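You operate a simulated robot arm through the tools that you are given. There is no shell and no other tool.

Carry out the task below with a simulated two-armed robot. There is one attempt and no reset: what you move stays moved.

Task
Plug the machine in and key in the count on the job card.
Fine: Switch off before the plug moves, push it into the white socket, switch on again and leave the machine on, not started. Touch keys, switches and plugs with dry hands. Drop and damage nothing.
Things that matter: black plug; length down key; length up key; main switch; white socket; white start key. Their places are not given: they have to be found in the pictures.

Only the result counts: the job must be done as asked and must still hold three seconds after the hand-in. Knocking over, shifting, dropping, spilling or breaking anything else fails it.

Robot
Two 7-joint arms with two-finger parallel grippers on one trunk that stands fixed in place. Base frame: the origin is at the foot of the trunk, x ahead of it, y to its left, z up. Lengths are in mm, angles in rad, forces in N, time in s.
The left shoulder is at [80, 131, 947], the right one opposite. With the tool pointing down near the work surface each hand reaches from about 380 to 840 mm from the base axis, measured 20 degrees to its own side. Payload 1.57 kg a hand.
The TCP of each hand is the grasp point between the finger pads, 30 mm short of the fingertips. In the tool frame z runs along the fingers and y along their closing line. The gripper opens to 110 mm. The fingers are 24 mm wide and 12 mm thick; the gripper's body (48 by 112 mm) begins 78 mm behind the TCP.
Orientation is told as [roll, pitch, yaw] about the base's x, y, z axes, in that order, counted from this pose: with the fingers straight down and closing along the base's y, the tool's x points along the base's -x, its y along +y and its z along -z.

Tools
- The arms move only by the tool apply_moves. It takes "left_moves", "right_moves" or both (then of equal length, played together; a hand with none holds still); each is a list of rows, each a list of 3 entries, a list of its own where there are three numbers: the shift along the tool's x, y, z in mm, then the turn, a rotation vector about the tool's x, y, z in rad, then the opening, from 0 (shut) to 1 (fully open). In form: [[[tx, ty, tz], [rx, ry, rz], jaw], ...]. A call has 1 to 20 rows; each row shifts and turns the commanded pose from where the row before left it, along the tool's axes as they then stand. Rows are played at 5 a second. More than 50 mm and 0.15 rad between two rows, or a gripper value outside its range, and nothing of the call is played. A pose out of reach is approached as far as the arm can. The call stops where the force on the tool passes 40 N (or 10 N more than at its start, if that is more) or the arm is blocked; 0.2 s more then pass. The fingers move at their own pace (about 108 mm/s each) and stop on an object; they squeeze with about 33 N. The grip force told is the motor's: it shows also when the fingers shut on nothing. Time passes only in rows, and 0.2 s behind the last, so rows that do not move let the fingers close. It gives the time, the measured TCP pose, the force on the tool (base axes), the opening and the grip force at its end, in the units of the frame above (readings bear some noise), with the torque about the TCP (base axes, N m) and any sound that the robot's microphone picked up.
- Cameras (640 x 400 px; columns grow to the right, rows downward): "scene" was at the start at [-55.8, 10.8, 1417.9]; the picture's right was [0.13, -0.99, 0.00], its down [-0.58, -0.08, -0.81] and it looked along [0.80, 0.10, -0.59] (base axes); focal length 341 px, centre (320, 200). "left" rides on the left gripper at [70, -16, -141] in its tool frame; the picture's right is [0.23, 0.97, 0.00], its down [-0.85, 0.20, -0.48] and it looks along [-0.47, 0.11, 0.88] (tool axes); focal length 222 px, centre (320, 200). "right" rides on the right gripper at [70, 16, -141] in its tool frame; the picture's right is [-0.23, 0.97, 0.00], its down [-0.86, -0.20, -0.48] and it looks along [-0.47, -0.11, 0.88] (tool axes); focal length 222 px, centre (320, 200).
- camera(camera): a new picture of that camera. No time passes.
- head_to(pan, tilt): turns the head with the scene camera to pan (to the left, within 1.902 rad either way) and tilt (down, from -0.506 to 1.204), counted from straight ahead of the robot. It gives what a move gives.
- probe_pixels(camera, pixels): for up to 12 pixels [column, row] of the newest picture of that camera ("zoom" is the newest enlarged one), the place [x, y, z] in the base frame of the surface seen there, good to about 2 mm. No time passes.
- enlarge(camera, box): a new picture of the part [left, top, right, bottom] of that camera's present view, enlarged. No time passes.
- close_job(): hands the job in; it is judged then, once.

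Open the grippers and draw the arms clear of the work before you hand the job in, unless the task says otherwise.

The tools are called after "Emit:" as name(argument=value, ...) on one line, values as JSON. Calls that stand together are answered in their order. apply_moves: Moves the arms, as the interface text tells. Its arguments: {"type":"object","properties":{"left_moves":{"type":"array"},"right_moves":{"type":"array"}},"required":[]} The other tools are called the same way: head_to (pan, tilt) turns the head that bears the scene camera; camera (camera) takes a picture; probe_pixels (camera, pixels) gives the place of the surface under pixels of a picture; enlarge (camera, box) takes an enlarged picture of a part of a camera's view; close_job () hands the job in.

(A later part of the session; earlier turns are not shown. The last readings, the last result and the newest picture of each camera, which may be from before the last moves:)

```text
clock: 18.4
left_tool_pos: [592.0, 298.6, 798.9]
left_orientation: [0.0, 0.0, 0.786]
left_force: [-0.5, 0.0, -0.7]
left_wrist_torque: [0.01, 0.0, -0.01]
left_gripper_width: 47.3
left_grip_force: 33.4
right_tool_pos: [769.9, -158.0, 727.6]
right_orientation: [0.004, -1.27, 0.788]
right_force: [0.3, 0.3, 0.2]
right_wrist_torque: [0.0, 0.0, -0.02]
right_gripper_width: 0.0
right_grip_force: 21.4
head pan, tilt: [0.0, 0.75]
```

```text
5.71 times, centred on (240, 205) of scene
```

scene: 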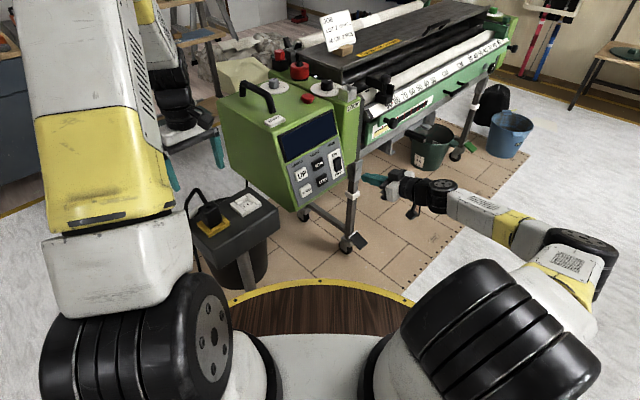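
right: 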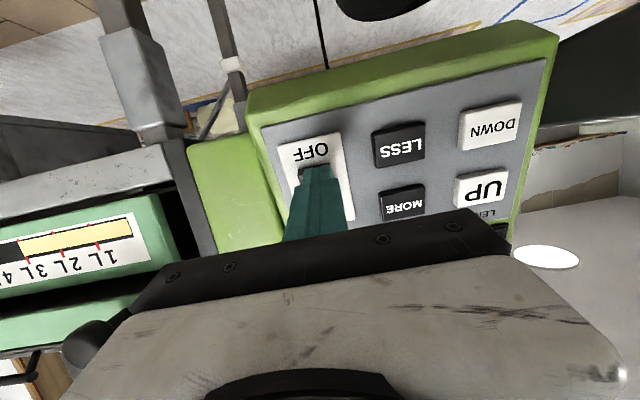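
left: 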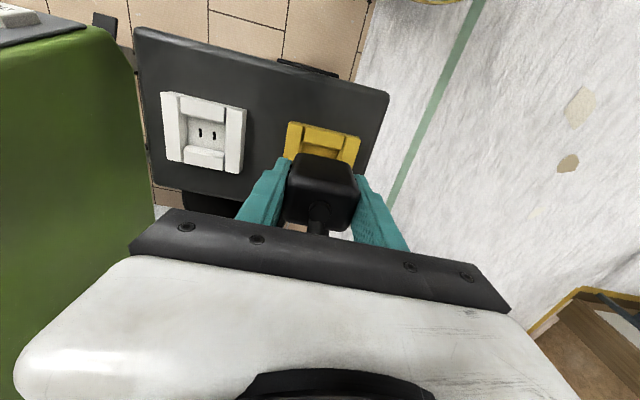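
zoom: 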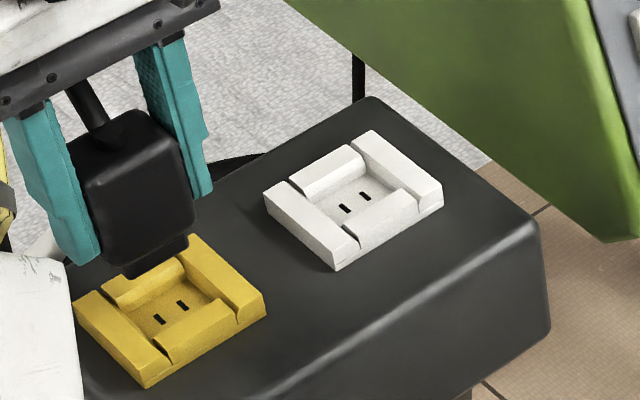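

Yellow slots at (159,320),(183,306) and white slots at (345,209),(366,196) in the scene zoom. I probe these and the matching frame corners.

Emit:
probe_pixels(camera="zoom", pixels=[[159, 320], [183, 306], [345, 209], [366, 196], [82, 313], [192, 243], [257, 299], [148, 373], [272, 203], [371, 138], [436, 190], [338, 257]])

Emit:
enlarge(camera="left", box=[150, 70, 390, 220])

Emit:
probe_pixels(camera="zoom", pixels=[[152, 156], [187, 164], [432, 217], [463, 225], [60, 57], [263, 102], [245, 256], [72, 220], [376, 131], [549, 171], [363, 228], [170, 160]])

```text
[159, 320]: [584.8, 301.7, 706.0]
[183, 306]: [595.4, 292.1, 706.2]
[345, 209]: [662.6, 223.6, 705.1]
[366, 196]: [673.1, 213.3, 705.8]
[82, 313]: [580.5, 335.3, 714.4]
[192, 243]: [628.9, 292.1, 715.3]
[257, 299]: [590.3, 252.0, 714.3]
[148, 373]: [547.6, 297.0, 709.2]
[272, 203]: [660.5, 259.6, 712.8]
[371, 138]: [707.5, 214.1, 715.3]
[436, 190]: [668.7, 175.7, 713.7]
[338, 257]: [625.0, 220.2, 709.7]
```

```text
2.67 times, centred on (270, 145) of left
```

zoom: 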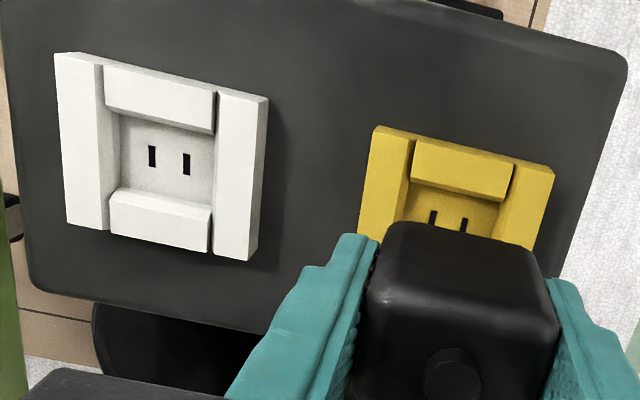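

```text
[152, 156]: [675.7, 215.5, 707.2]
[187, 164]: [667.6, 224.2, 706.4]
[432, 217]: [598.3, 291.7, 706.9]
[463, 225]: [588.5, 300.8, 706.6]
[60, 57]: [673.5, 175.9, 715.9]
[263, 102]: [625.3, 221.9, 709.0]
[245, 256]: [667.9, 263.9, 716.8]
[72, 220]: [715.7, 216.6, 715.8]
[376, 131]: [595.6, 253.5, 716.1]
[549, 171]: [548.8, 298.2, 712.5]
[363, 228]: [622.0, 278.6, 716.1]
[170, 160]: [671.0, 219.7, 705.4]
```

The shift averages (77.8,-77.1), i.e. about 109.7 mm along tool -y. I carry the raised plug across over the white socket.

Emit:
apply_moves(left_moves=[[[0, -25, 0], [0, 0, 0], 0], [[0, -30, 0], [0, 0, 0], 0], [[0, -30, 0], [0, 0, 0], 0], [[-0.3, -24.7, 0], [0, 0, 0], 0], [[0, 0, 0], [0, 0, 0], 0]])

Emit:
camera(camera="left")

Emit:
enlarge(camera="scene", box=[190, 150, 290, 240])

```text
clock: 19.6
left_tool_pos: [671.3, 220.7, 798.6]
left_orientation: [0.0, 0.0, 0.788]
left_force: [0.6, -0.2, -0.5]
left_wrist_torque: [-0.01, 0.02, -0.01]
left_gripper_width: 47.2
left_grip_force: 32.5
right_tool_pos: [771.1, -157.8, 728.1]
right_orientation: [0.004, -1.268, 0.788]
right_force: [0.2, -0.1, -0.1]
right_wrist_torque: [0.0, -0.02, 0.01]
right_gripper_width: 0.0
right_grip_force: 21.6
head pan, tilt: [0.0, 0.75]
```

```text
taken
```

left: 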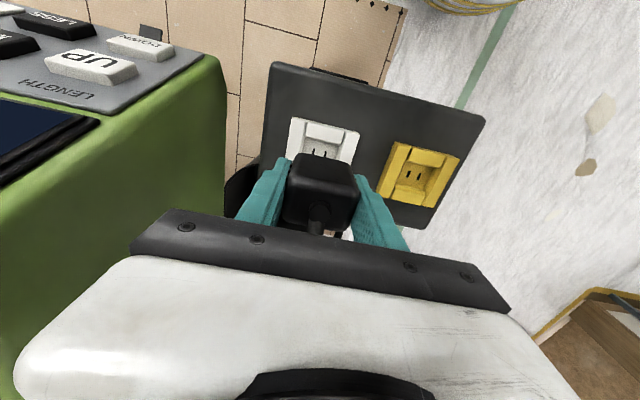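

```text
4.44 times, centred on (240, 195) of scene
```

zoom: 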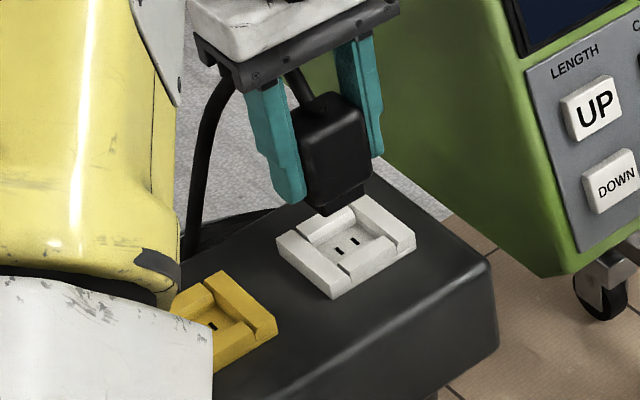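

I zoom the left view with the same box as before, to compare the white frame's position under the plug with where the yellow frame was (corners at (376,131), (549,171), slots (432,217),(463,225)).

Emit:
enlarge(camera="left", box=[150, 70, 390, 220])

Emit:
enlarge(camera="left", box=[280, 105, 370, 165])

```text
2.67 times, centred on (270, 145) of left
```

zoom: 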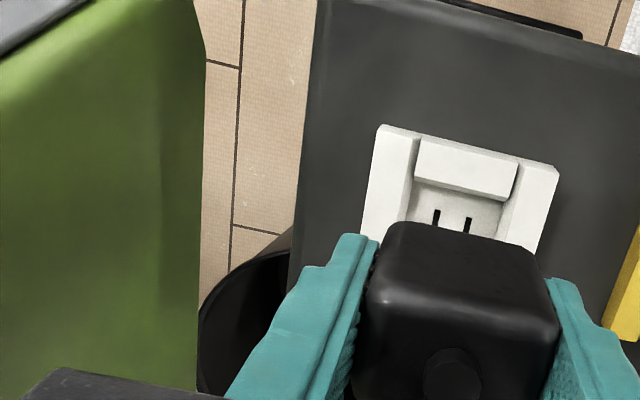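

```text
6.67 times, centred on (325, 135) of left
```

zoom: 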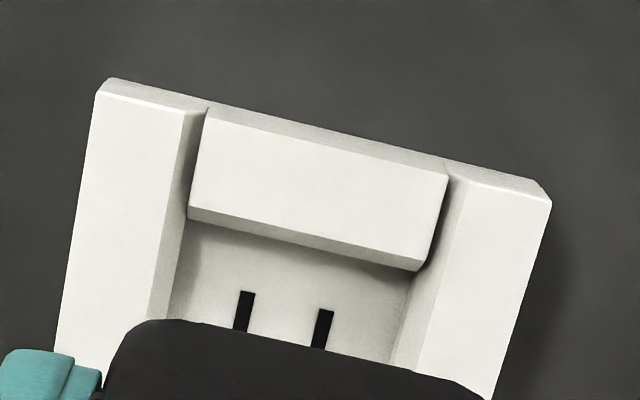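

The white frame appears a few pixels right of where the yellow one did, so about 1–2 mm of offset along y. For an exact comparison I move the plug back over the yellow socket by the same amount and take the same close zoom.

Emit:
apply_moves(left_moves=[[[0.3, 24.7, 0], [0, 0, 0], 0], [[0, 30, 0], [0, 0, 0], 0], [[0, 30, 0], [0, 0, 0], 0], [[0, 25, 0], [0, 0, 0], 0], [[0, 0, 0], [0, 0, 0], 0], [[0, 0, 0], [0, 0, 0], 0]])

Emit:
enlarge(camera="left", box=[280, 105, 370, 165])

Emit:
enlarge(camera="left", box=[150, 70, 390, 220])

```text
clock: 21.0
left_tool_pos: [591.9, 297.8, 801.5]
left_orientation: [0.001, 0.001, 0.786]
left_force: [0.1, 0.3, -0.3]
left_wrist_torque: [0.01, 0.01, -0.01]
left_gripper_width: 47.4
left_grip_force: 33.0
right_tool_pos: [768.6, -158.5, 727.7]
right_orientation: [0.003, -1.27, 0.788]
right_force: [0.1, 0.2, -0.7]
right_wrist_torque: [-0.02, -0.01, -0.02]
right_gripper_width: 0.0
right_grip_force: 21.0
head pan, tilt: [0.0, 0.75]
```

```text
6.67 times, centred on (325, 135) of left
```

zoom: 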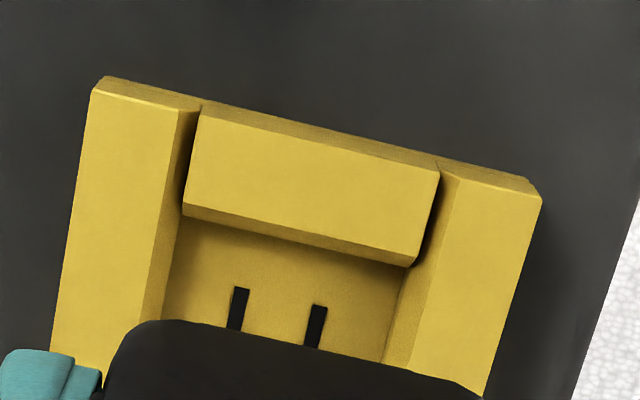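

```text
2.67 times, centred on (270, 145) of left
```

zoom: 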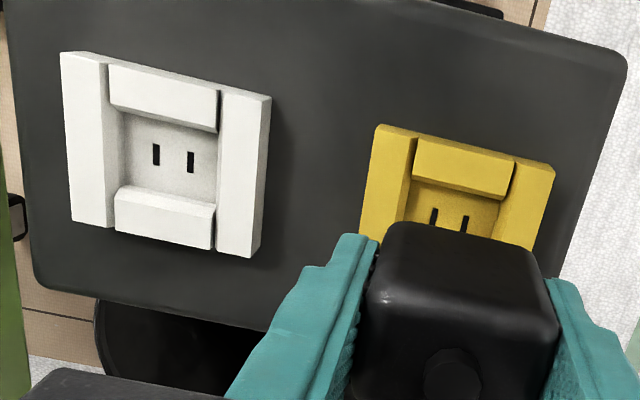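

The two pictures differ by only about 1 mm sideways plus a slight height change (z reading 798.6 against 801.5). I hold still for two readings to see how much the pose wanders.

Emit:
apply_moves(left_moves=[[[0, 0, 0], [0, 0, 0], 0], [[0, 0, 0], [0, 0, 0], 0]])

Emit:
enlarge(camera="left", box=[280, 105, 370, 165])

Emit:
apply_moves(left_moves=[[[0, 0, 0], [0, 0, 0], 0], [[0, 0, 0], [0, 0, 0], 0]])

Emit:
enlarge(camera="left", box=[280, 105, 370, 165])

```text
clock: 21.6
left_tool_pos: [593.4, 298.9, 801.7]
left_orientation: [0.001, 0.001, 0.785]
left_force: [0.0, -0.9, -1.6]
left_wrist_torque: [-0.01, -0.02, 0.01]
left_gripper_width: 47.8
left_grip_force: 33.1
right_tool_pos: [769.8, -157.6, 727.2]
right_orientation: [0.005, -1.268, 0.789]
right_force: [0.3, 0.0, -0.6]
right_wrist_torque: [-0.02, 0.0, -0.05]
right_gripper_width: 0.1
right_grip_force: 20.9
head pan, tilt: [0.0, 0.75]
```

```text
6.67 times, centred on (325, 135) of left
```

zoom: 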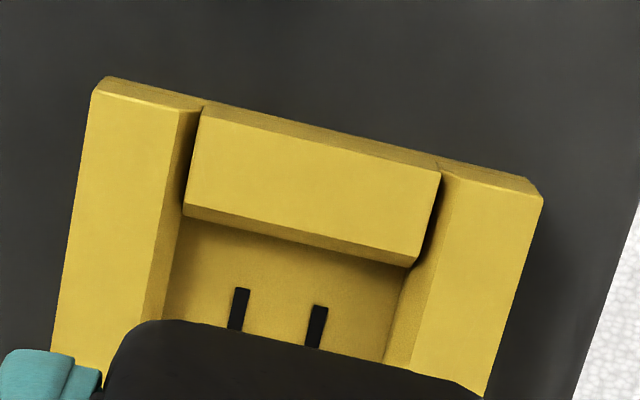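

```text
clock: 22.2
left_tool_pos: [592.7, 299.8, 800.6]
left_orientation: [-0.001, -0.001, 0.785]
left_force: [-0.3, -0.2, -0.4]
left_wrist_torque: [-0.02, 0.0, -0.03]
left_gripper_width: 47.3
left_grip_force: 32.6
right_tool_pos: [769.2, -158.4, 728.7]
right_orientation: [0.004, -1.269, 0.788]
right_force: [0.0, -1.3, 0.1]
right_wrist_torque: [-0.03, 0.01, -0.05]
right_gripper_width: 0.0
right_grip_force: 20.9
head pan, tilt: [0.0, 0.75]
```

```text
6.67 times, centred on (325, 135) of left
```

zoom: 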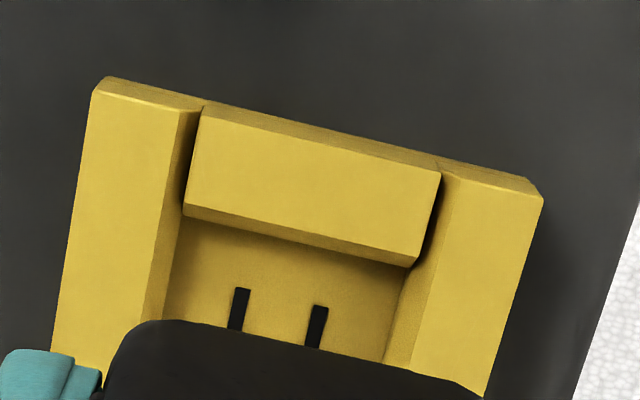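

The pose is steady; only the readings are noisy. The comparison says the plug must go about 1.3 mm less in -y and about 0.8 mm toward -x, so I move to the white socket by y -108.4, x -1.1 and re-compare.

Emit:
apply_moves(left_moves=[[[0, -25, 0], [0, 0, 0], 0], [[0, -30, 0], [0, 0, 0], 0], [[0, -30, 0], [0, 0, 0], 0], [[-1.1, -23.4, 0], [0, 0, 0], 0], [[0, 0, 0], [0, 0, 0], 0], [[0, 0, 0], [0, 0, 0], 0], [[0, 0, 0], [0, 0, 0], 0]])

Emit:
enlarge(camera="left", box=[280, 105, 370, 165])

```text
clock: 23.8
left_tool_pos: [667.0, 222.3, 799.6]
left_orientation: [0.0, 0.001, 0.786]
left_force: [0.2, -0.2, -0.2]
left_wrist_torque: [0.02, 0.01, 0.05]
left_gripper_width: 47.3
left_grip_force: 33.1
right_tool_pos: [770.4, -159.1, 727.6]
right_orientation: [0.005, -1.269, 0.789]
right_force: [0.5, 0.5, 0.1]
right_wrist_torque: [-0.02, 0.0, 0.03]
right_gripper_width: 0.2
right_grip_force: 21.3
head pan, tilt: [0.0, 0.75]
```

```text
6.67 times, centred on (325, 135) of left
```

zoom: 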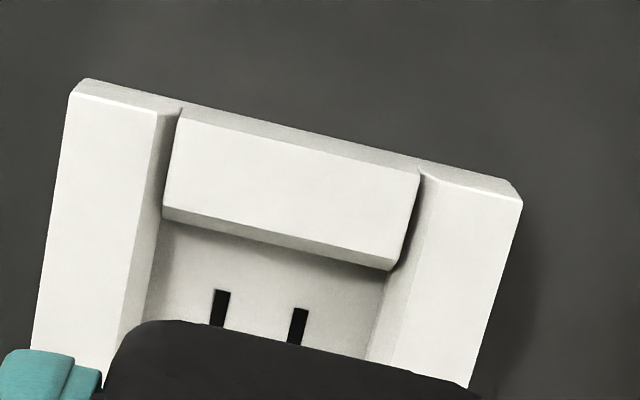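

The white frame now sits about 20 px left of the yellow reference (slots at (222,290),(301,308) against (241,288),(319,305)). I hold once more to see whether the arm was still settling.

Emit:
apply_moves(left_moves=[[[0, 0, 0], [0, 0, 0], 0], [[0, 0, 0], [0, 0, 0], 0], [[0, 0, 0], [0, 0, 0], 0]])

Emit:
enlarge(camera="left", box=[280, 105, 370, 165])

```text
clock: 24.6
left_tool_pos: [667.9, 222.5, 799.6]
left_orientation: [-0.001, 0.002, 0.786]
left_force: [0.2, 0.6, -1.1]
left_wrist_torque: [0.0, -0.01, 0.0]
left_gripper_width: 47.3
left_grip_force: 33.1
right_tool_pos: [770.4, -158.3, 727.6]
right_orientation: [0.004, -1.27, 0.791]
right_force: [1.3, 0.4, 0.7]
right_wrist_torque: [-0.01, 0.0, -0.02]
right_gripper_width: 0.0
right_grip_force: 21.5
head pan, tilt: [0.0, 0.75]
```

```text
6.67 times, centred on (325, 135) of left
```

zoom: 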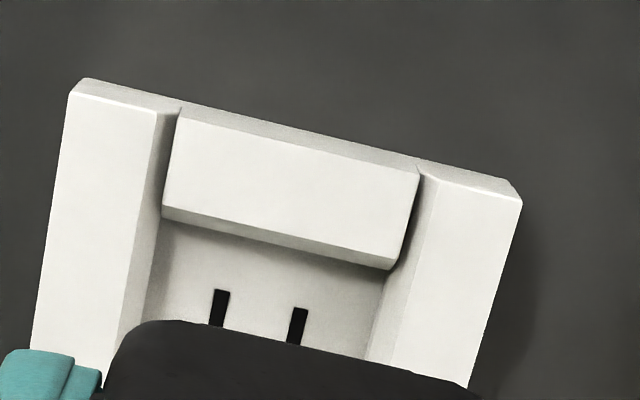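

It is settled. From the image offset (about +19 px, i.e. 3 mm), I shift the hand by x -1.0, y -3.0 and compare again.

Emit:
apply_moves(left_moves=[[[-1.0, -3.0, 0], [0, 0, 0], 0], [[0, 0, 0], [0, 0, 0], 0], [[0, 0, 0], [0, 0, 0], 0]])

Emit:
enlarge(camera="left", box=[280, 105, 370, 165])

```text
clock: 25.4
left_tool_pos: [671.9, 221.5, 799.8]
left_orientation: [0.001, 0.001, 0.786]
left_force: [-0.3, 0.8, -0.4]
left_wrist_torque: [0.03, 0.01, -0.04]
left_gripper_width: 47.4
left_grip_force: 32.8
right_tool_pos: [770.4, -158.3, 727.4]
right_orientation: [0.003, -1.268, 0.788]
right_force: [0.0, 0.4, -0.3]
right_wrist_torque: [-0.01, 0.03, 0.01]
right_gripper_width: 0.0
right_grip_force: 21.6
head pan, tilt: [0.0, 0.75]
```

```text
6.67 times, centred on (325, 135) of left
```

zoom: 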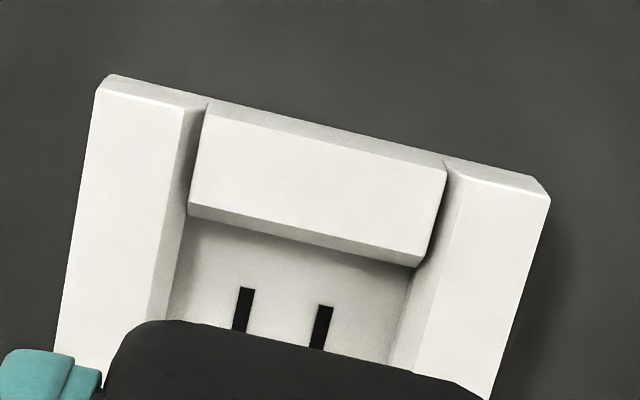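

Now the slots are at (246,288),(325,305), only about 5.5 px (0.9 mm) too far right. I trim y by +0.8.

Emit:
apply_moves(left_moves=[[[0, 0.8, 0], [0, 0, 0], 0], [[0, 0, 0], [0, 0, 0], 0], [[0, 0, 0], [0, 0, 0], 0]])

Emit:
enlarge(camera="left", box=[280, 105, 370, 165])

Emit:
enlarge(camera="scene", box=[210, 160, 280, 230])

```text
clock: 26.2
left_tool_pos: [671.7, 220.3, 799.3]
left_orientation: [0.002, 0.001, 0.786]
left_force: [-0.2, -0.3, -0.9]
left_wrist_torque: [-0.01, 0.01, 0.02]
left_gripper_width: 47.2
left_grip_force: 33.8
right_tool_pos: [770.1, -157.7, 727.2]
right_orientation: [0.003, -1.268, 0.789]
right_force: [-0.5, 0.4, -0.3]
right_wrist_torque: [0.01, -0.01, 0.0]
right_gripper_width: 0.0
right_grip_force: 21.0
head pan, tilt: [0.0, 0.75]
```

```text
6.67 times, centred on (325, 135) of left
```

zoom: 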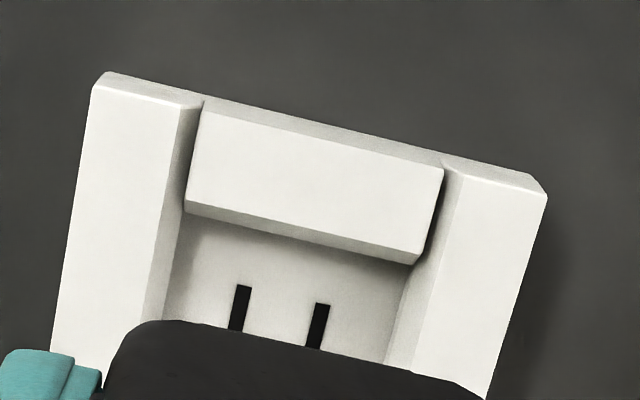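

```text
5.71 times, centred on (245, 195) of scene
```

zoom: 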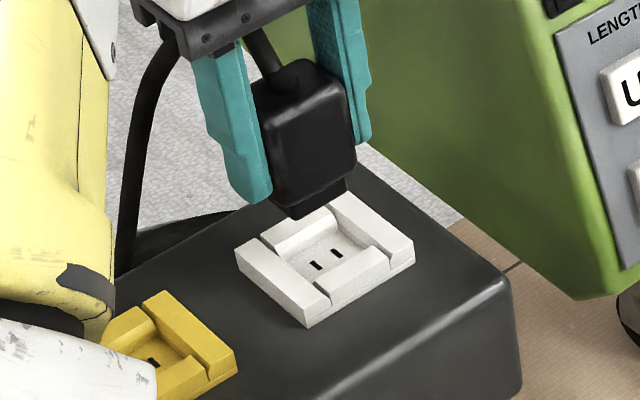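

The white slots are now at (243,286),(322,303), within about half a millimetre of the yellow reference; the very first lift picture suggests about 0.6 mm more +y. I trim that and lower 16 mm, then compare with the picture taken at the same height over the yellow socket.

Emit:
apply_moves(left_moves=[[[0, 0.6, 8], [0, 0, 0], 0], [[0, 0, 8], [0, 0, 0], 0], [[0, 0, 0], [0, 0, 0], 0], [[0, 0, 0], [0, 0, 0], 0]])

Emit:
camera(camera="left")

Emit:
enlarge(camera="scene", box=[200, 150, 290, 230])

Emit:
enlarge(camera="left", box=[280, 105, 370, 165])

```text
clock: 27.2
left_tool_pos: [671.5, 222.0, 783.3]
left_orientation: [0.0, -0.001, 0.786]
left_force: [-0.1, -0.3, -0.5]
left_wrist_torque: [0.01, 0.02, 0.0]
left_gripper_width: 47.7
left_grip_force: 33.0
right_tool_pos: [770.2, -157.9, 726.4]
right_orientation: [0.005, -1.27, 0.789]
right_force: [0.0, -0.3, -0.8]
right_wrist_torque: [-0.05, 0.03, 0.02]
right_gripper_width: 0.0
right_grip_force: 21.2
head pan, tilt: [0.0, 0.75]
```

```text
taken
```

left: 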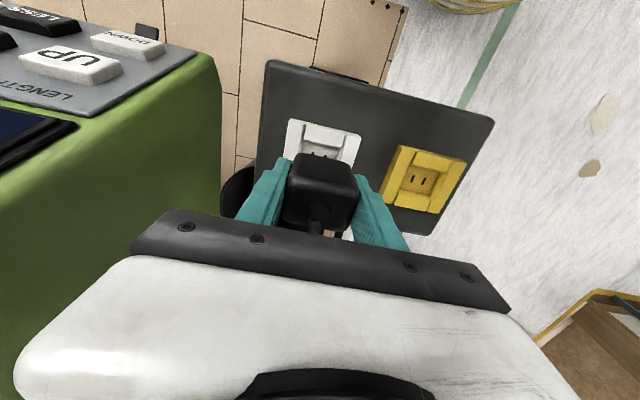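

```text
5.00 times, centred on (245, 190) of scene
```

zoom: 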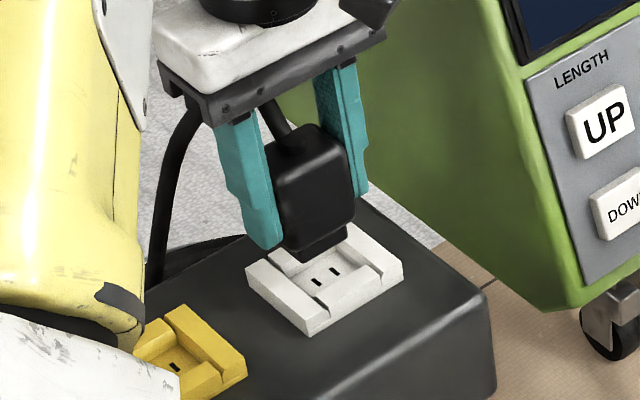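

```text
6.67 times, centred on (325, 135) of left
```

zoom: 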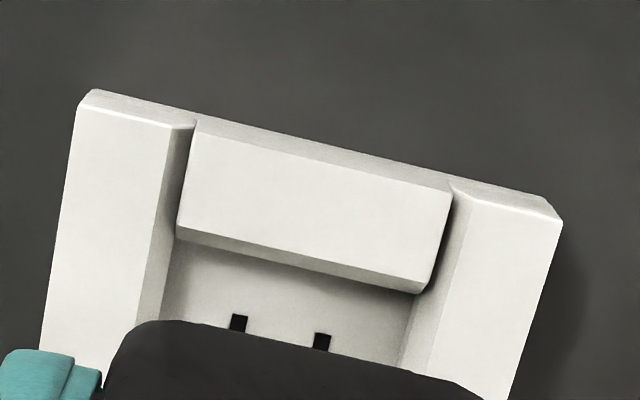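

At the same height, frame corners appear at (290.5,119) and (361,138) against (289,122),(361,139) for yellow, so alignment looks good. I lower gently in 3 mm rows to about z 768, watching force.

Emit:
apply_moves(left_moves=[[[0, 0, 3], [0, 0, 0], 0], [[0, 0, 3], [0, 0, 0], 0], [[0, 0, 3], [0, 0, 0], 0], [[0, 0, 3], [0, 0, 0], 0], [[0, 0, 2], [0, 0, 0], 0], [[0, 0, 0], [0, 0, 0], 0]])

Emit:
enlarge(camera="scene", box=[220, 170, 280, 220])

Emit:
enlarge(camera="left", box=[280, 105, 370, 165])

```text
clock: 28.6
left_tool_pos: [671.6, 221.5, 770.6]
left_orientation: [-0.002, 0.001, 0.789]
left_force: [0.3, 0.5, 0.1]
left_wrist_torque: [0.02, -0.02, 0.01]
left_gripper_width: 47.4
left_grip_force: 33.2
right_tool_pos: [769.1, -157.3, 727.7]
right_orientation: [0.003, -1.268, 0.789]
right_force: [-0.3, -0.4, 0.3]
right_wrist_torque: [-0.03, 0.01, -0.01]
right_gripper_width: 0.1
right_grip_force: 21.3
head pan, tilt: [0.0, 0.75]
```

```text
8.00 times, centred on (250, 195) of scene
```

zoom: 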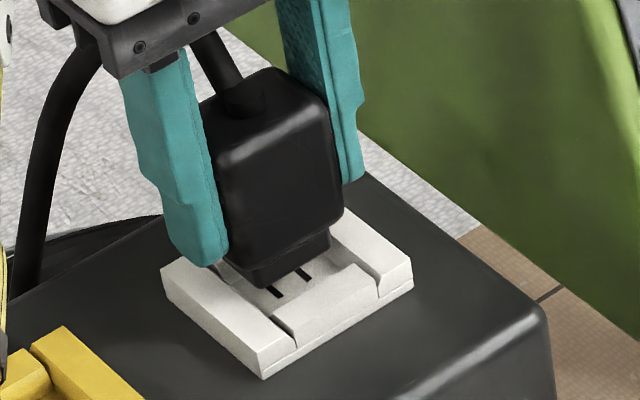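

```text
6.67 times, centred on (325, 135) of left
```

zoom: 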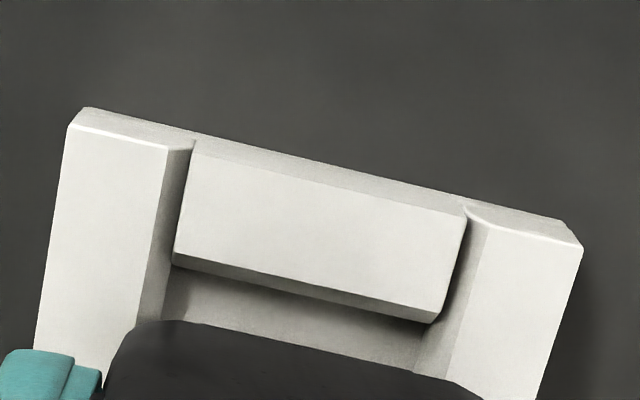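

The two prongs at (275,290) and (304,275) line up over the slots and no force has built up. I push on down in 2–3 mm rows toward the seated height of about z 755.

Emit:
apply_moves(left_moves=[[[0, 0, 3], [0, 0, 0], 0], [[0, 0, 2], [0, 0, 0], 0], [[0, 0, 2], [0, 0, 0], 0], [[0, 0, 2], [0, 0, 0], 0], [[0, 0, 0], [0, 0, 0], 0]])

Emit:
enlarge(camera="scene", box=[220, 170, 280, 220])

Emit:
enlarge(camera="left", box=[280, 105, 370, 165])

```text
clock: 29.8
left_tool_pos: [672.3, 219.4, 760.7]
left_orientation: [0.001, 0.001, 0.785]
left_force: [-0.3, -1.2, -1.1]
left_wrist_torque: [-0.04, 0.03, -0.01]
left_gripper_width: 47.3
left_grip_force: 32.9
right_tool_pos: [769.5, -158.3, 727.2]
right_orientation: [0.002, -1.27, 0.788]
right_force: [1.3, 0.4, -0.9]
right_wrist_torque: [0.0, -0.03, 0.0]
right_gripper_width: 0.0
right_grip_force: 21.7
head pan, tilt: [0.0, 0.75]
```

```text
8.00 times, centred on (250, 195) of scene
```

zoom: 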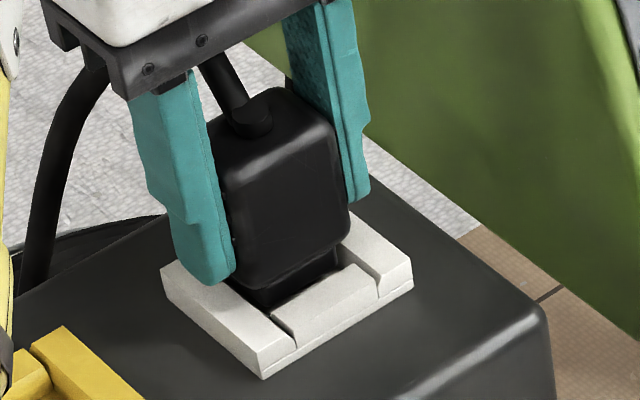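

```text
6.67 times, centred on (325, 135) of left
```

zoom: 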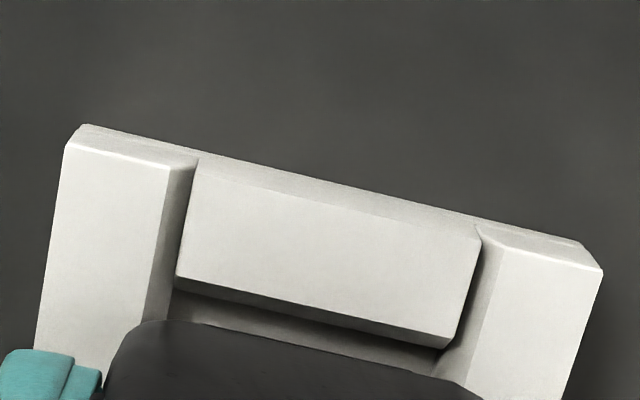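

The neck is entering the frame's recess without force at z 760.7. I press on in small rows toward z about 753 until it seats.

Emit:
apply_moves(left_moves=[[[0, 0, 2], [0, 0, 0], 0], [[0, 0, 2], [0, 0, 0], 0], [[0, 0, 1.5], [0, 0, 0], 0], [[0, 0, 1], [0, 0, 0], 0], [[0, 0, 0], [0, 0, 0], 0]])

Emit:
enlarge(camera="scene", box=[220, 170, 280, 220])

Emit:
enlarge(camera="left", box=[280, 105, 370, 165])

```text
clock: 31.0
left_tool_pos: [671.8, 219.6, 756.0]
left_orientation: [-0.003, 0.001, 0.786]
left_force: [-8.8, -11.3, 16.1]
left_wrist_torque: [-0.39, 0.43, -0.01]
left_gripper_width: 47.6
left_grip_force: 33.3
right_tool_pos: [768.4, -158.9, 727.3]
right_orientation: [0.002, -1.268, 0.789]
right_force: [-0.3, 0.3, 0.5]
right_wrist_torque: [-0.03, -0.04, 0.02]
right_gripper_width: 0.0
right_grip_force: 21.1
head pan, tilt: [0.0, 0.75]
```

```text
8.00 times, centred on (250, 195) of scene
```

zoom: 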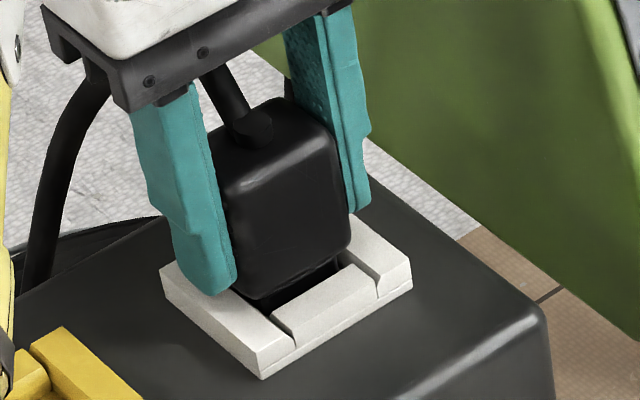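

```text
6.67 times, centred on (325, 135) of left
```

zoom: 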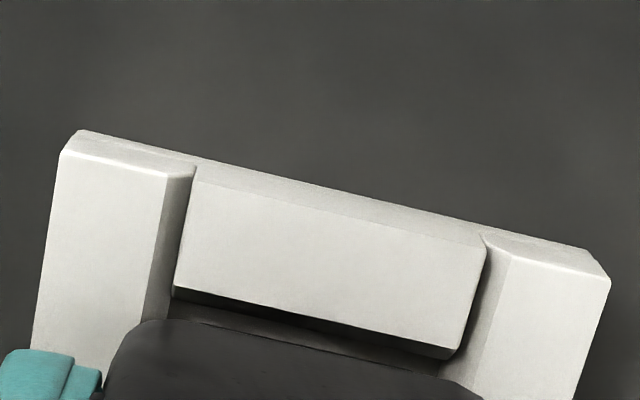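

Force is now (-8.8,-11.3,16.1) at z 756: the plug is pressing sideways on the far wall, nearly seated. I ease 1.2 mm toward tool +x and then push 2 mm further down.

Emit:
apply_moves(left_moves=[[[1.2, 0, 0], [0, 0, 0], 0], [[0, 0, 0], [0, 0, 0], 0]])

Emit:
enlarge(camera="scene", box=[220, 170, 280, 220])

```text
clock: 31.6
left_tool_pos: [672.7, 220.8, 755.1]
left_orientation: [-0.001, -0.003, 0.786]
left_force: [-3.5, -11.5, 23.2]
left_wrist_torque: [-0.25, 0.2, -0.03]
left_gripper_width: 47.3
left_grip_force: 33.1
right_tool_pos: [769.1, -158.2, 727.8]
right_orientation: [0.003, -1.271, 0.791]
right_force: [0.0, 0.6, -0.1]
right_wrist_torque: [0.03, 0.02, 0.03]
right_gripper_width: 0.1
right_grip_force: 21.2
head pan, tilt: [0.0, 0.75]
```

```text
8.00 times, centred on (250, 195) of scene
```

zoom: 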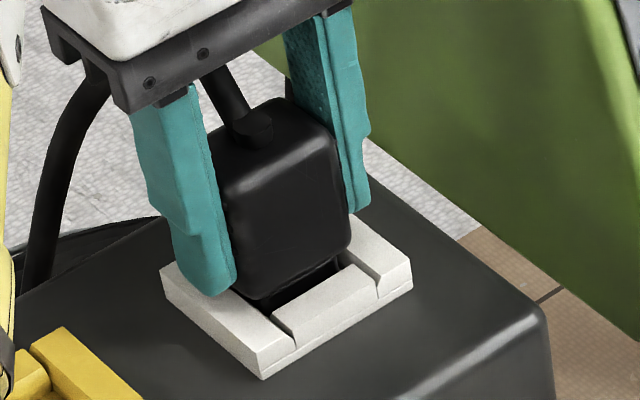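

Sideways force has dropped to (-3.5,-11.5), with 23 N down at z 755. I ease another 1 mm in x and 0.5 mm in -y, then press 1.5 mm deeper.

Emit:
apply_moves(left_moves=[[[1.0, -0.5, 0], [0, 0, 0], 0], [[0, 0, 0.8], [0, 0, 0], 0], [[0, 0, 0.7], [0, 0, 0], 0], [[0, 0, 0], [0, 0, 0], 0]])

Emit:
enlarge(camera="scene", box=[220, 170, 280, 220])

```text
clock: 32.6
left_tool_pos: [672.8, 219.7, 753.0]
left_orientation: [-0.003, -0.003, 0.787]
left_force: [7.4, -5.8, 26.7]
left_wrist_torque: [-0.07, -0.29, -0.02]
left_gripper_width: 47.5
left_grip_force: 33.4
right_tool_pos: [768.8, -157.7, 728.8]
right_orientation: [0.005, -1.269, 0.79]
right_force: [1.0, 1.0, 0.2]
right_wrist_torque: [0.02, -0.02, -0.03]
right_gripper_width: 0.0
right_grip_force: 21.7
head pan, tilt: [0.0, 0.75]
```

```text
8.00 times, centred on (250, 195) of scene
```

zoom: 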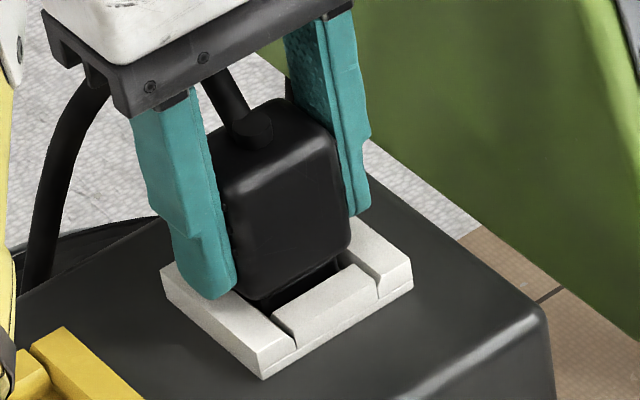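

The plug image has stopped moving while the fingers slid slightly lower, so it seems seated. I probe the plug's top to compare with its former height (775–777) in the yellow socket.

Emit:
probe_pixels(camera="zoom", pixels=[[285, 110], [300, 120], [270, 160], [235, 165], [320, 135], [280, 230], [265, 290], [340, 245], [290, 300], [180, 285], [360, 285], [395, 275]])

Emit:
enlarge(camera="left", box=[270, 100, 370, 240])

Emit:
probe_pixels(camera="zoom", pixels=[[260, 200], [340, 215], [300, 240], [360, 250], [250, 260], [280, 170], [330, 180], [320, 290], [230, 130], [400, 160], [300, 110], [380, 240]])

```text
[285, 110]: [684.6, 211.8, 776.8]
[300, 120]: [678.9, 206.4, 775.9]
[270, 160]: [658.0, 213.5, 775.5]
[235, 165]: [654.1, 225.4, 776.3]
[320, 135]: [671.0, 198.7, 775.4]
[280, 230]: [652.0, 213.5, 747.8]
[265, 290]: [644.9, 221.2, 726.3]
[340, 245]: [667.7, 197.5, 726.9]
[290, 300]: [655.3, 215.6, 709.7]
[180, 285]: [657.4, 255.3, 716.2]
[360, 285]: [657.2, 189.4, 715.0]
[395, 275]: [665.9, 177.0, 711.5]
```

```text
2.86 times, centred on (320, 170) of left
```

zoom: 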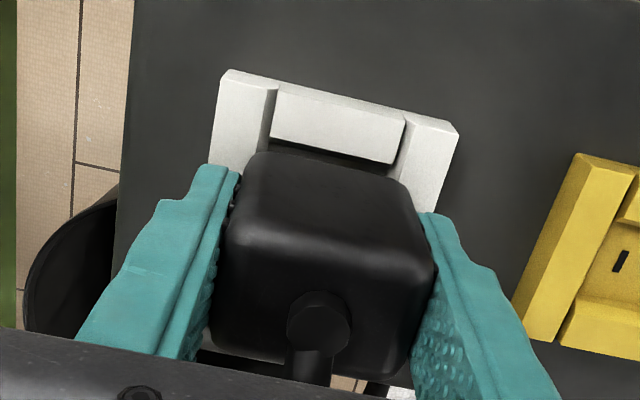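

```text
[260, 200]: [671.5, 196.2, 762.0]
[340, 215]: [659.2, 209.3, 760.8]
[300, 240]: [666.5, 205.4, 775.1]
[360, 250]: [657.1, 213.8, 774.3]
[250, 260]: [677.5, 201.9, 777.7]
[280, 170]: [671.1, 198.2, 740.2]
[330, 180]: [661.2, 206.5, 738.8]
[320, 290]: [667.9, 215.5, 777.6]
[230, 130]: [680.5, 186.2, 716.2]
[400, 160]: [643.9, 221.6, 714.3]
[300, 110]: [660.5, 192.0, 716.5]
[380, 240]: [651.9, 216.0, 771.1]
```

The plug's top is at z 775–777, just as it was in the yellow socket, so it is fully in. I open the left hand and then rise straight up.

Emit:
apply_moves(left_moves=[[[0, 0, 0], [0, 0, 0], 0.5], [[0, 0, 0], [0, 0, 0], 0.6], [[0, 0, 0], [0, 0, 0], 0.8], [[0, 0, 0], [0, 0, 0], 0.9], [[0, 0, 0], [0, 0, 0], 0.9]])

Emit:
enlarge(camera="scene", box=[210, 160, 290, 230])

Emit:
camera(camera="left")

```text
clock: 33.8
left_tool_pos: [670.7, 220.7, 752.7]
left_orientation: [0.001, 0.0, 0.786]
left_force: [-1.0, 0.7, -0.2]
left_wrist_torque: [0.01, 0.03, 0.01]
left_gripper_width: 99.2
left_grip_force: 0.0
right_tool_pos: [770.2, -158.7, 727.6]
right_orientation: [0.002, -1.27, 0.787]
right_force: [0.3, -0.2, -0.1]
right_wrist_torque: [-0.01, 0.01, -0.02]
right_gripper_width: 0.1
right_grip_force: 21.1
head pan, tilt: [0.0, 0.75]
```

```text
5.71 times, centred on (250, 195) of scene
```

zoom: 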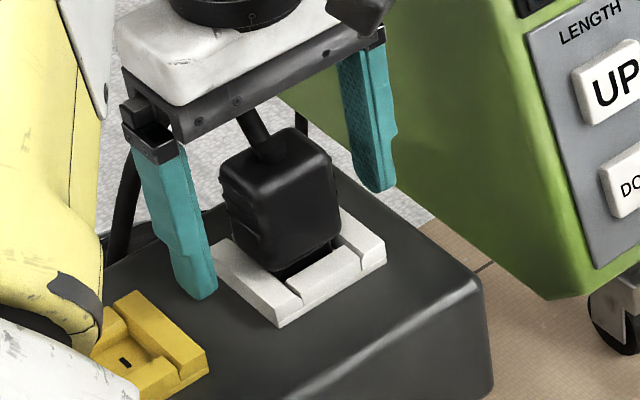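

```text
taken
```

left: 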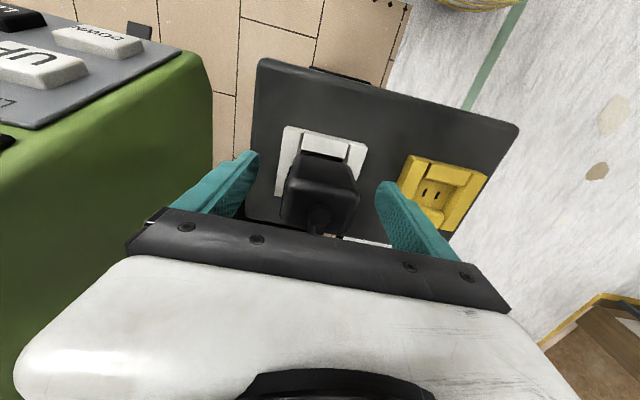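

The plug stands alone in the white socket and the fingers are clear. I raise the left hand straight up 170 mm.

Emit:
apply_moves(left_moves=[[[0, 0, -15], [0, 0, 0], 0.9], [[0, 0, -25], [0, 0, 0], 0.9], [[0, 0, -30], [0, 0, 0], 0.9], [[0, 0, -30], [0, 0, 0], 0.9], [[0, 0, -35], [0, 0, 0], 0.9], [[0, 0, -35], [0, 0, 0], 0.9], [[0, 0, 0], [0, 0, 0], 0.9]])

Emit:
enlarge(camera="scene", box=[190, 150, 290, 240])

Emit:
enlarge(camera="left", box=[220, 70, 480, 230])

```text
clock: 35.4
left_tool_pos: [671.9, 221.3, 921.9]
left_orientation: [0.0, -0.001, 0.788]
left_force: [0.8, -0.4, 0.1]
left_wrist_torque: [0.0, 0.02, 0.02]
left_gripper_width: 99.1
left_grip_force: 0.0
right_tool_pos: [770.5, -157.9, 728.6]
right_orientation: [0.005, -1.269, 0.789]
right_force: [0.2, 0.0, -0.4]
right_wrist_torque: [-0.02, -0.01, 0.01]
right_gripper_width: 0.0
right_grip_force: 21.7
head pan, tilt: [0.0, 0.75]
```

```text
4.44 times, centred on (240, 195) of scene
```

zoom: 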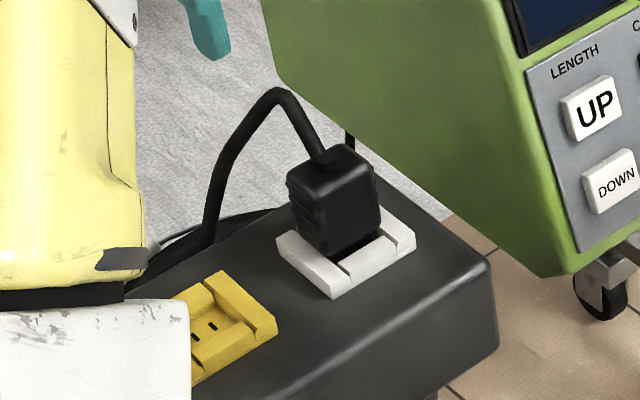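

```text
2.46 times, centred on (350, 150) of left
```

zoom: 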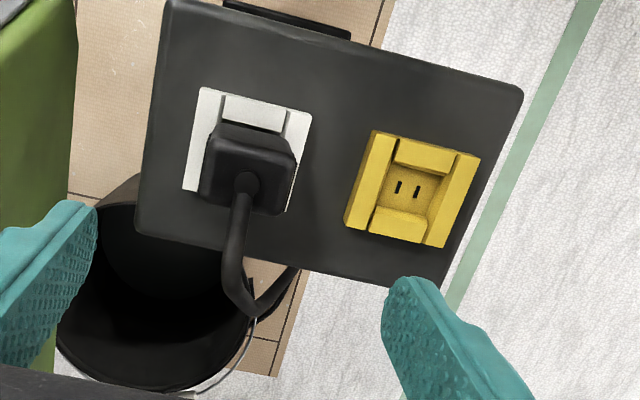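

The plug sits squarely in the white socket, its cord free. I withdraw the left hand up and back, and bring the right hand 39 mm up the panel and forward to about 15 mm before the rocker's upper (ON) end.

Emit:
apply_moves(left_moves=[[[17, 21.2, -29.4], [0, 0, 0], 0.9], [[17, 21.2, -29.4], [0, 0, 0], 0.9], [[17, 21.2, -29.4], [0, 0, 0], 0.9], [[17, 21.2, -29.4], [0, 0, 0], 0.9], [[17, 21.2, -29.4], [0, 0, 0], 0.9], [[0, 0, 0], [0, 0, 0], 0.9]], right_moves=[[[-20, 0, 0], [0, 0, 0], 0], [[-19, 0, 0], [0, 0, 0], 0], [[0, 0, 35], [0, 0, 0], 0], [[0, 0, 35], [0, 0, 0], 0], [[0, 0, 20], [0, 0, 0], 0], [[0, 0, 0], [0, 0, 0], 0]])

Emit:
camera(camera="scene")

Emit:
enlarge(camera="scene", box=[280, 110, 400, 210])

Emit:
enlarge(camera="right", box=[240, 80, 500, 220])

```text
clock: 36.8
left_tool_pos: [536.9, 232.7, 1070.4]
left_orientation: [0.0, 0.002, 0.785]
left_force: [-0.5, 0.1, 0.4]
left_wrist_torque: [0.01, -0.01, -0.07]
left_gripper_width: 99.1
left_grip_force: 0.1
right_tool_pos: [840.2, -90.2, 736.3]
right_orientation: [0.004, -1.268, 0.789]
right_force: [-0.3, -0.2, 0.3]
right_wrist_torque: [-0.01, 0.01, 0.01]
right_gripper_width: 0.1
right_grip_force: 20.9
head pan, tilt: [0.0, 0.75]
```

```text
taken
```

scene: 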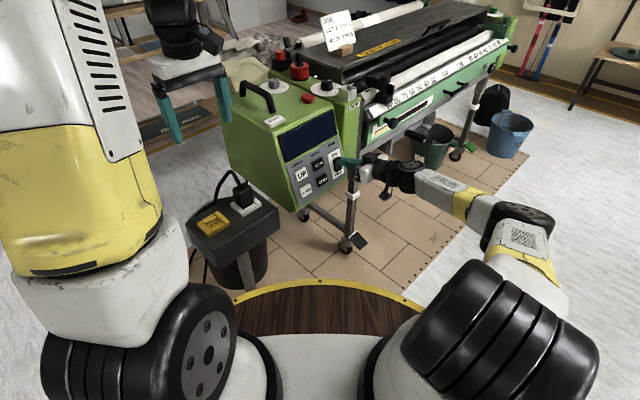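

```text
4.00 times, centred on (340, 160) of scene
```

zoom: 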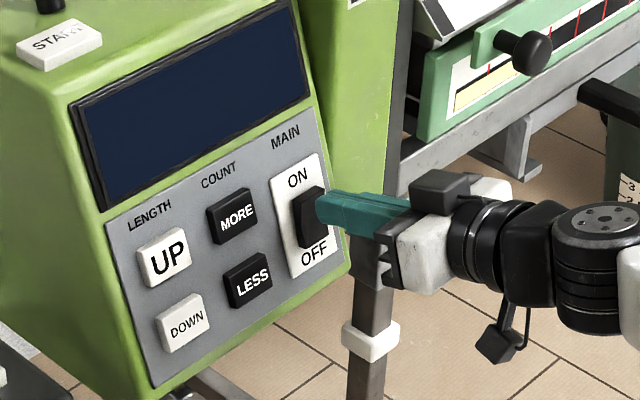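

```text
2.46 times, centred on (370, 150) of right
```

zoom: 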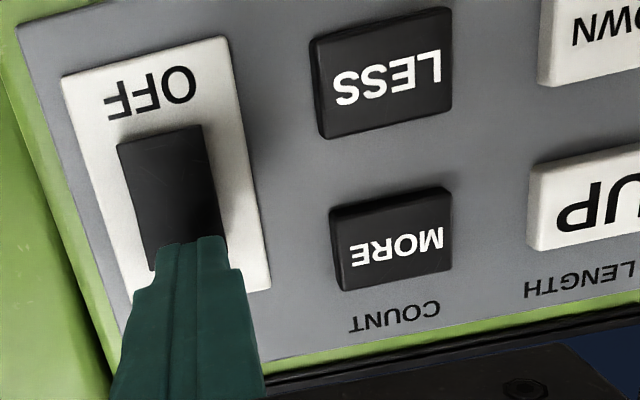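

The tip is right in front of the rocker's upper half (zoom (320,200)). I push in with 3 mm rows until it switches.

Emit:
apply_moves(right_moves=[[[0, 0, 4], [0, 0, 0], 0], [[0, 0, 4], [0, 0, 0], 0], [[0, 0, 3], [0, 0, 0], 0], [[0, 0, 3], [0, 0, 0], 0], [[0, 0, 3], [0, 0, 0], 0], [[0, 0, 2], [0, 0, 0], 0], [[0, 0, 2], [0, 0, 0], 0], [[0, 0, 0], [0, 0, 0], 0]])

Emit:
enlarge(camera="scene", box=[280, 110, 400, 210])

```text
clock: 38.6
left_tool_pos: [534.9, 231.7, 1070.5]
left_orientation: [-0.002, -0.003, 0.785]
left_force: [0.1, -0.3, 0.1]
left_wrist_torque: [0.0, 0.01, 0.01]
left_gripper_width: 98.9
left_grip_force: 0.0
right_tool_pos: [851.5, -76.1, 732.1]
right_orientation: [0.004, -1.271, 0.789]
right_force: [-27.2, -13.1, 12.8]
right_wrist_torque: [0.08, 0.41, 0.14]
right_gripper_width: 0.0
right_grip_force: 21.2
head pan, tilt: [0.0, 0.75]
stopped in row 8 (right hand): the force on the tool passed its limit at 42 N (the readings are from after the stop); the commanded pose is now the measured one
```

```text
4.00 times, centred on (340, 160) of scene
```

zoom: 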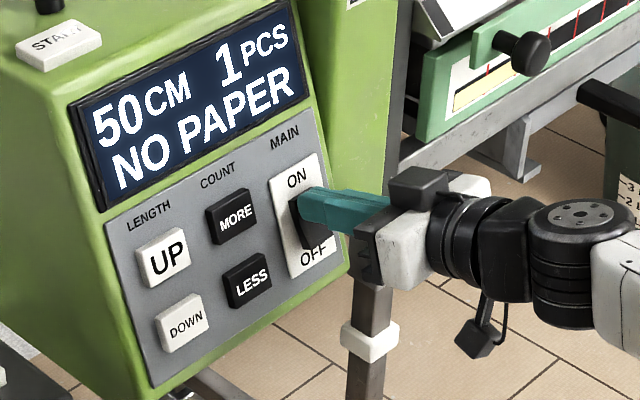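

The display is back: "50CM 1PCS NO PAPER", so there is supply and the switch is ON. I draw the right hand back 60 mm.

Emit:
apply_moves(right_moves=[[[0, 0, -10], [0, 0, 0], 0], [[0, 0, -25], [0, 0, 0], 0], [[0, 0, -30], [0, 0, 0], 0], [[0, 0, 0], [0, 0, 0], 0]])

Emit:
enlarge(camera="scene", box=[280, 110, 400, 210])

Emit:
enlarge(camera="right", box=[240, 60, 500, 220])

```text
clock: 39.6
left_tool_pos: [537.7, 231.6, 1070.3]
left_orientation: [0.001, 0.0, 0.785]
left_force: [0.4, 0.3, -0.6]
left_wrist_torque: [-0.01, 0.05, 0.0]
left_gripper_width: 99.2
left_grip_force: 0.1
right_tool_pos: [807.1, -118.9, 750.6]
right_orientation: [0.003, -1.27, 0.792]
right_force: [-0.2, -0.5, -1.0]
right_wrist_torque: [0.02, 0.0, 0.02]
right_gripper_width: 0.0
right_grip_force: 21.1
head pan, tilt: [0.0, 0.75]
```

```text
4.00 times, centred on (340, 160) of scene
```

zoom: 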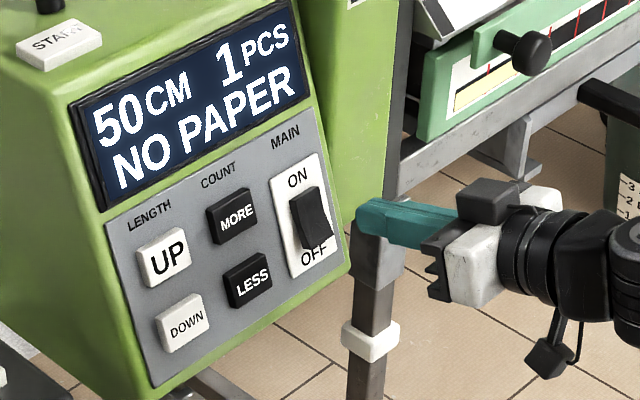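

```text
2.46 times, centred on (370, 140) of right
```

zoom: 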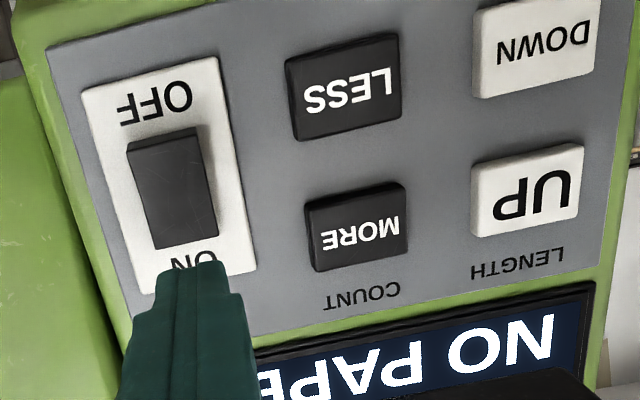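

The switch stays ON and the display reads 50CM 1PCS. I shift the right hand 74 mm along tool +y and 16 mm up to line up with MORE, then close to about 15 mm from it.

Emit:
apply_moves(right_moves=[[[-8, 37, 0], [0, 0, 0], 0], [[-8.5, 37, 0], [0, 0, 0], 0], [[0, 0, 30], [0, 0, 0], 0], [[0, 0, 22], [0, 0, 0], 0], [[0, 0, 0], [0, 0, 0], 0]])

Emit:
enlarge(camera="scene", box=[280, 110, 400, 210])

Emit:
enlarge(camera="right", box=[200, 60, 460, 220])

```text
clock: 40.8
left_tool_pos: [537.4, 230.6, 1069.6]
left_orientation: [0.001, 0.0, 0.788]
left_force: [-0.9, -0.1, 0.0]
left_wrist_torque: [0.01, 0.0, -0.01]
left_gripper_width: 98.9
left_grip_force: 0.0
right_tool_pos: [792.6, -28.4, 750.9]
right_orientation: [0.003, -1.268, 0.79]
right_force: [-0.1, 0.5, 0.0]
right_wrist_torque: [-0.01, 0.01, -0.03]
right_gripper_width: 0.0
right_grip_force: 21.6
head pan, tilt: [0.0, 0.75]
```

```text
4.00 times, centred on (340, 160) of scene
```

zoom: 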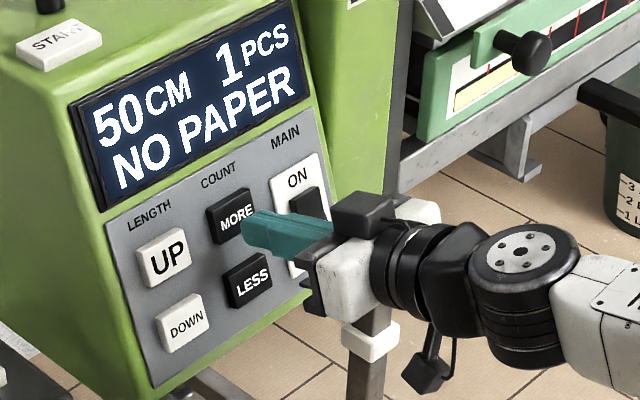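

```text
2.46 times, centred on (330, 140) of right
```

zoom: 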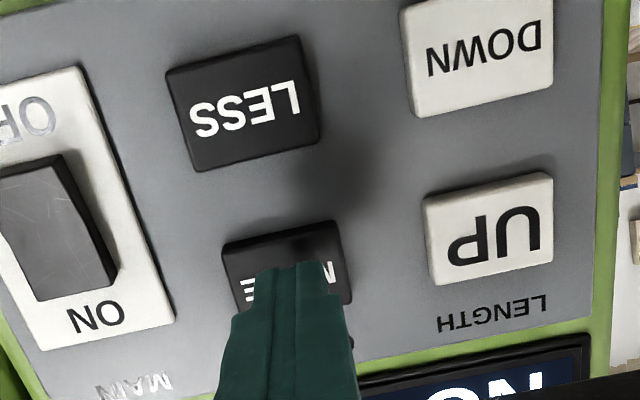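

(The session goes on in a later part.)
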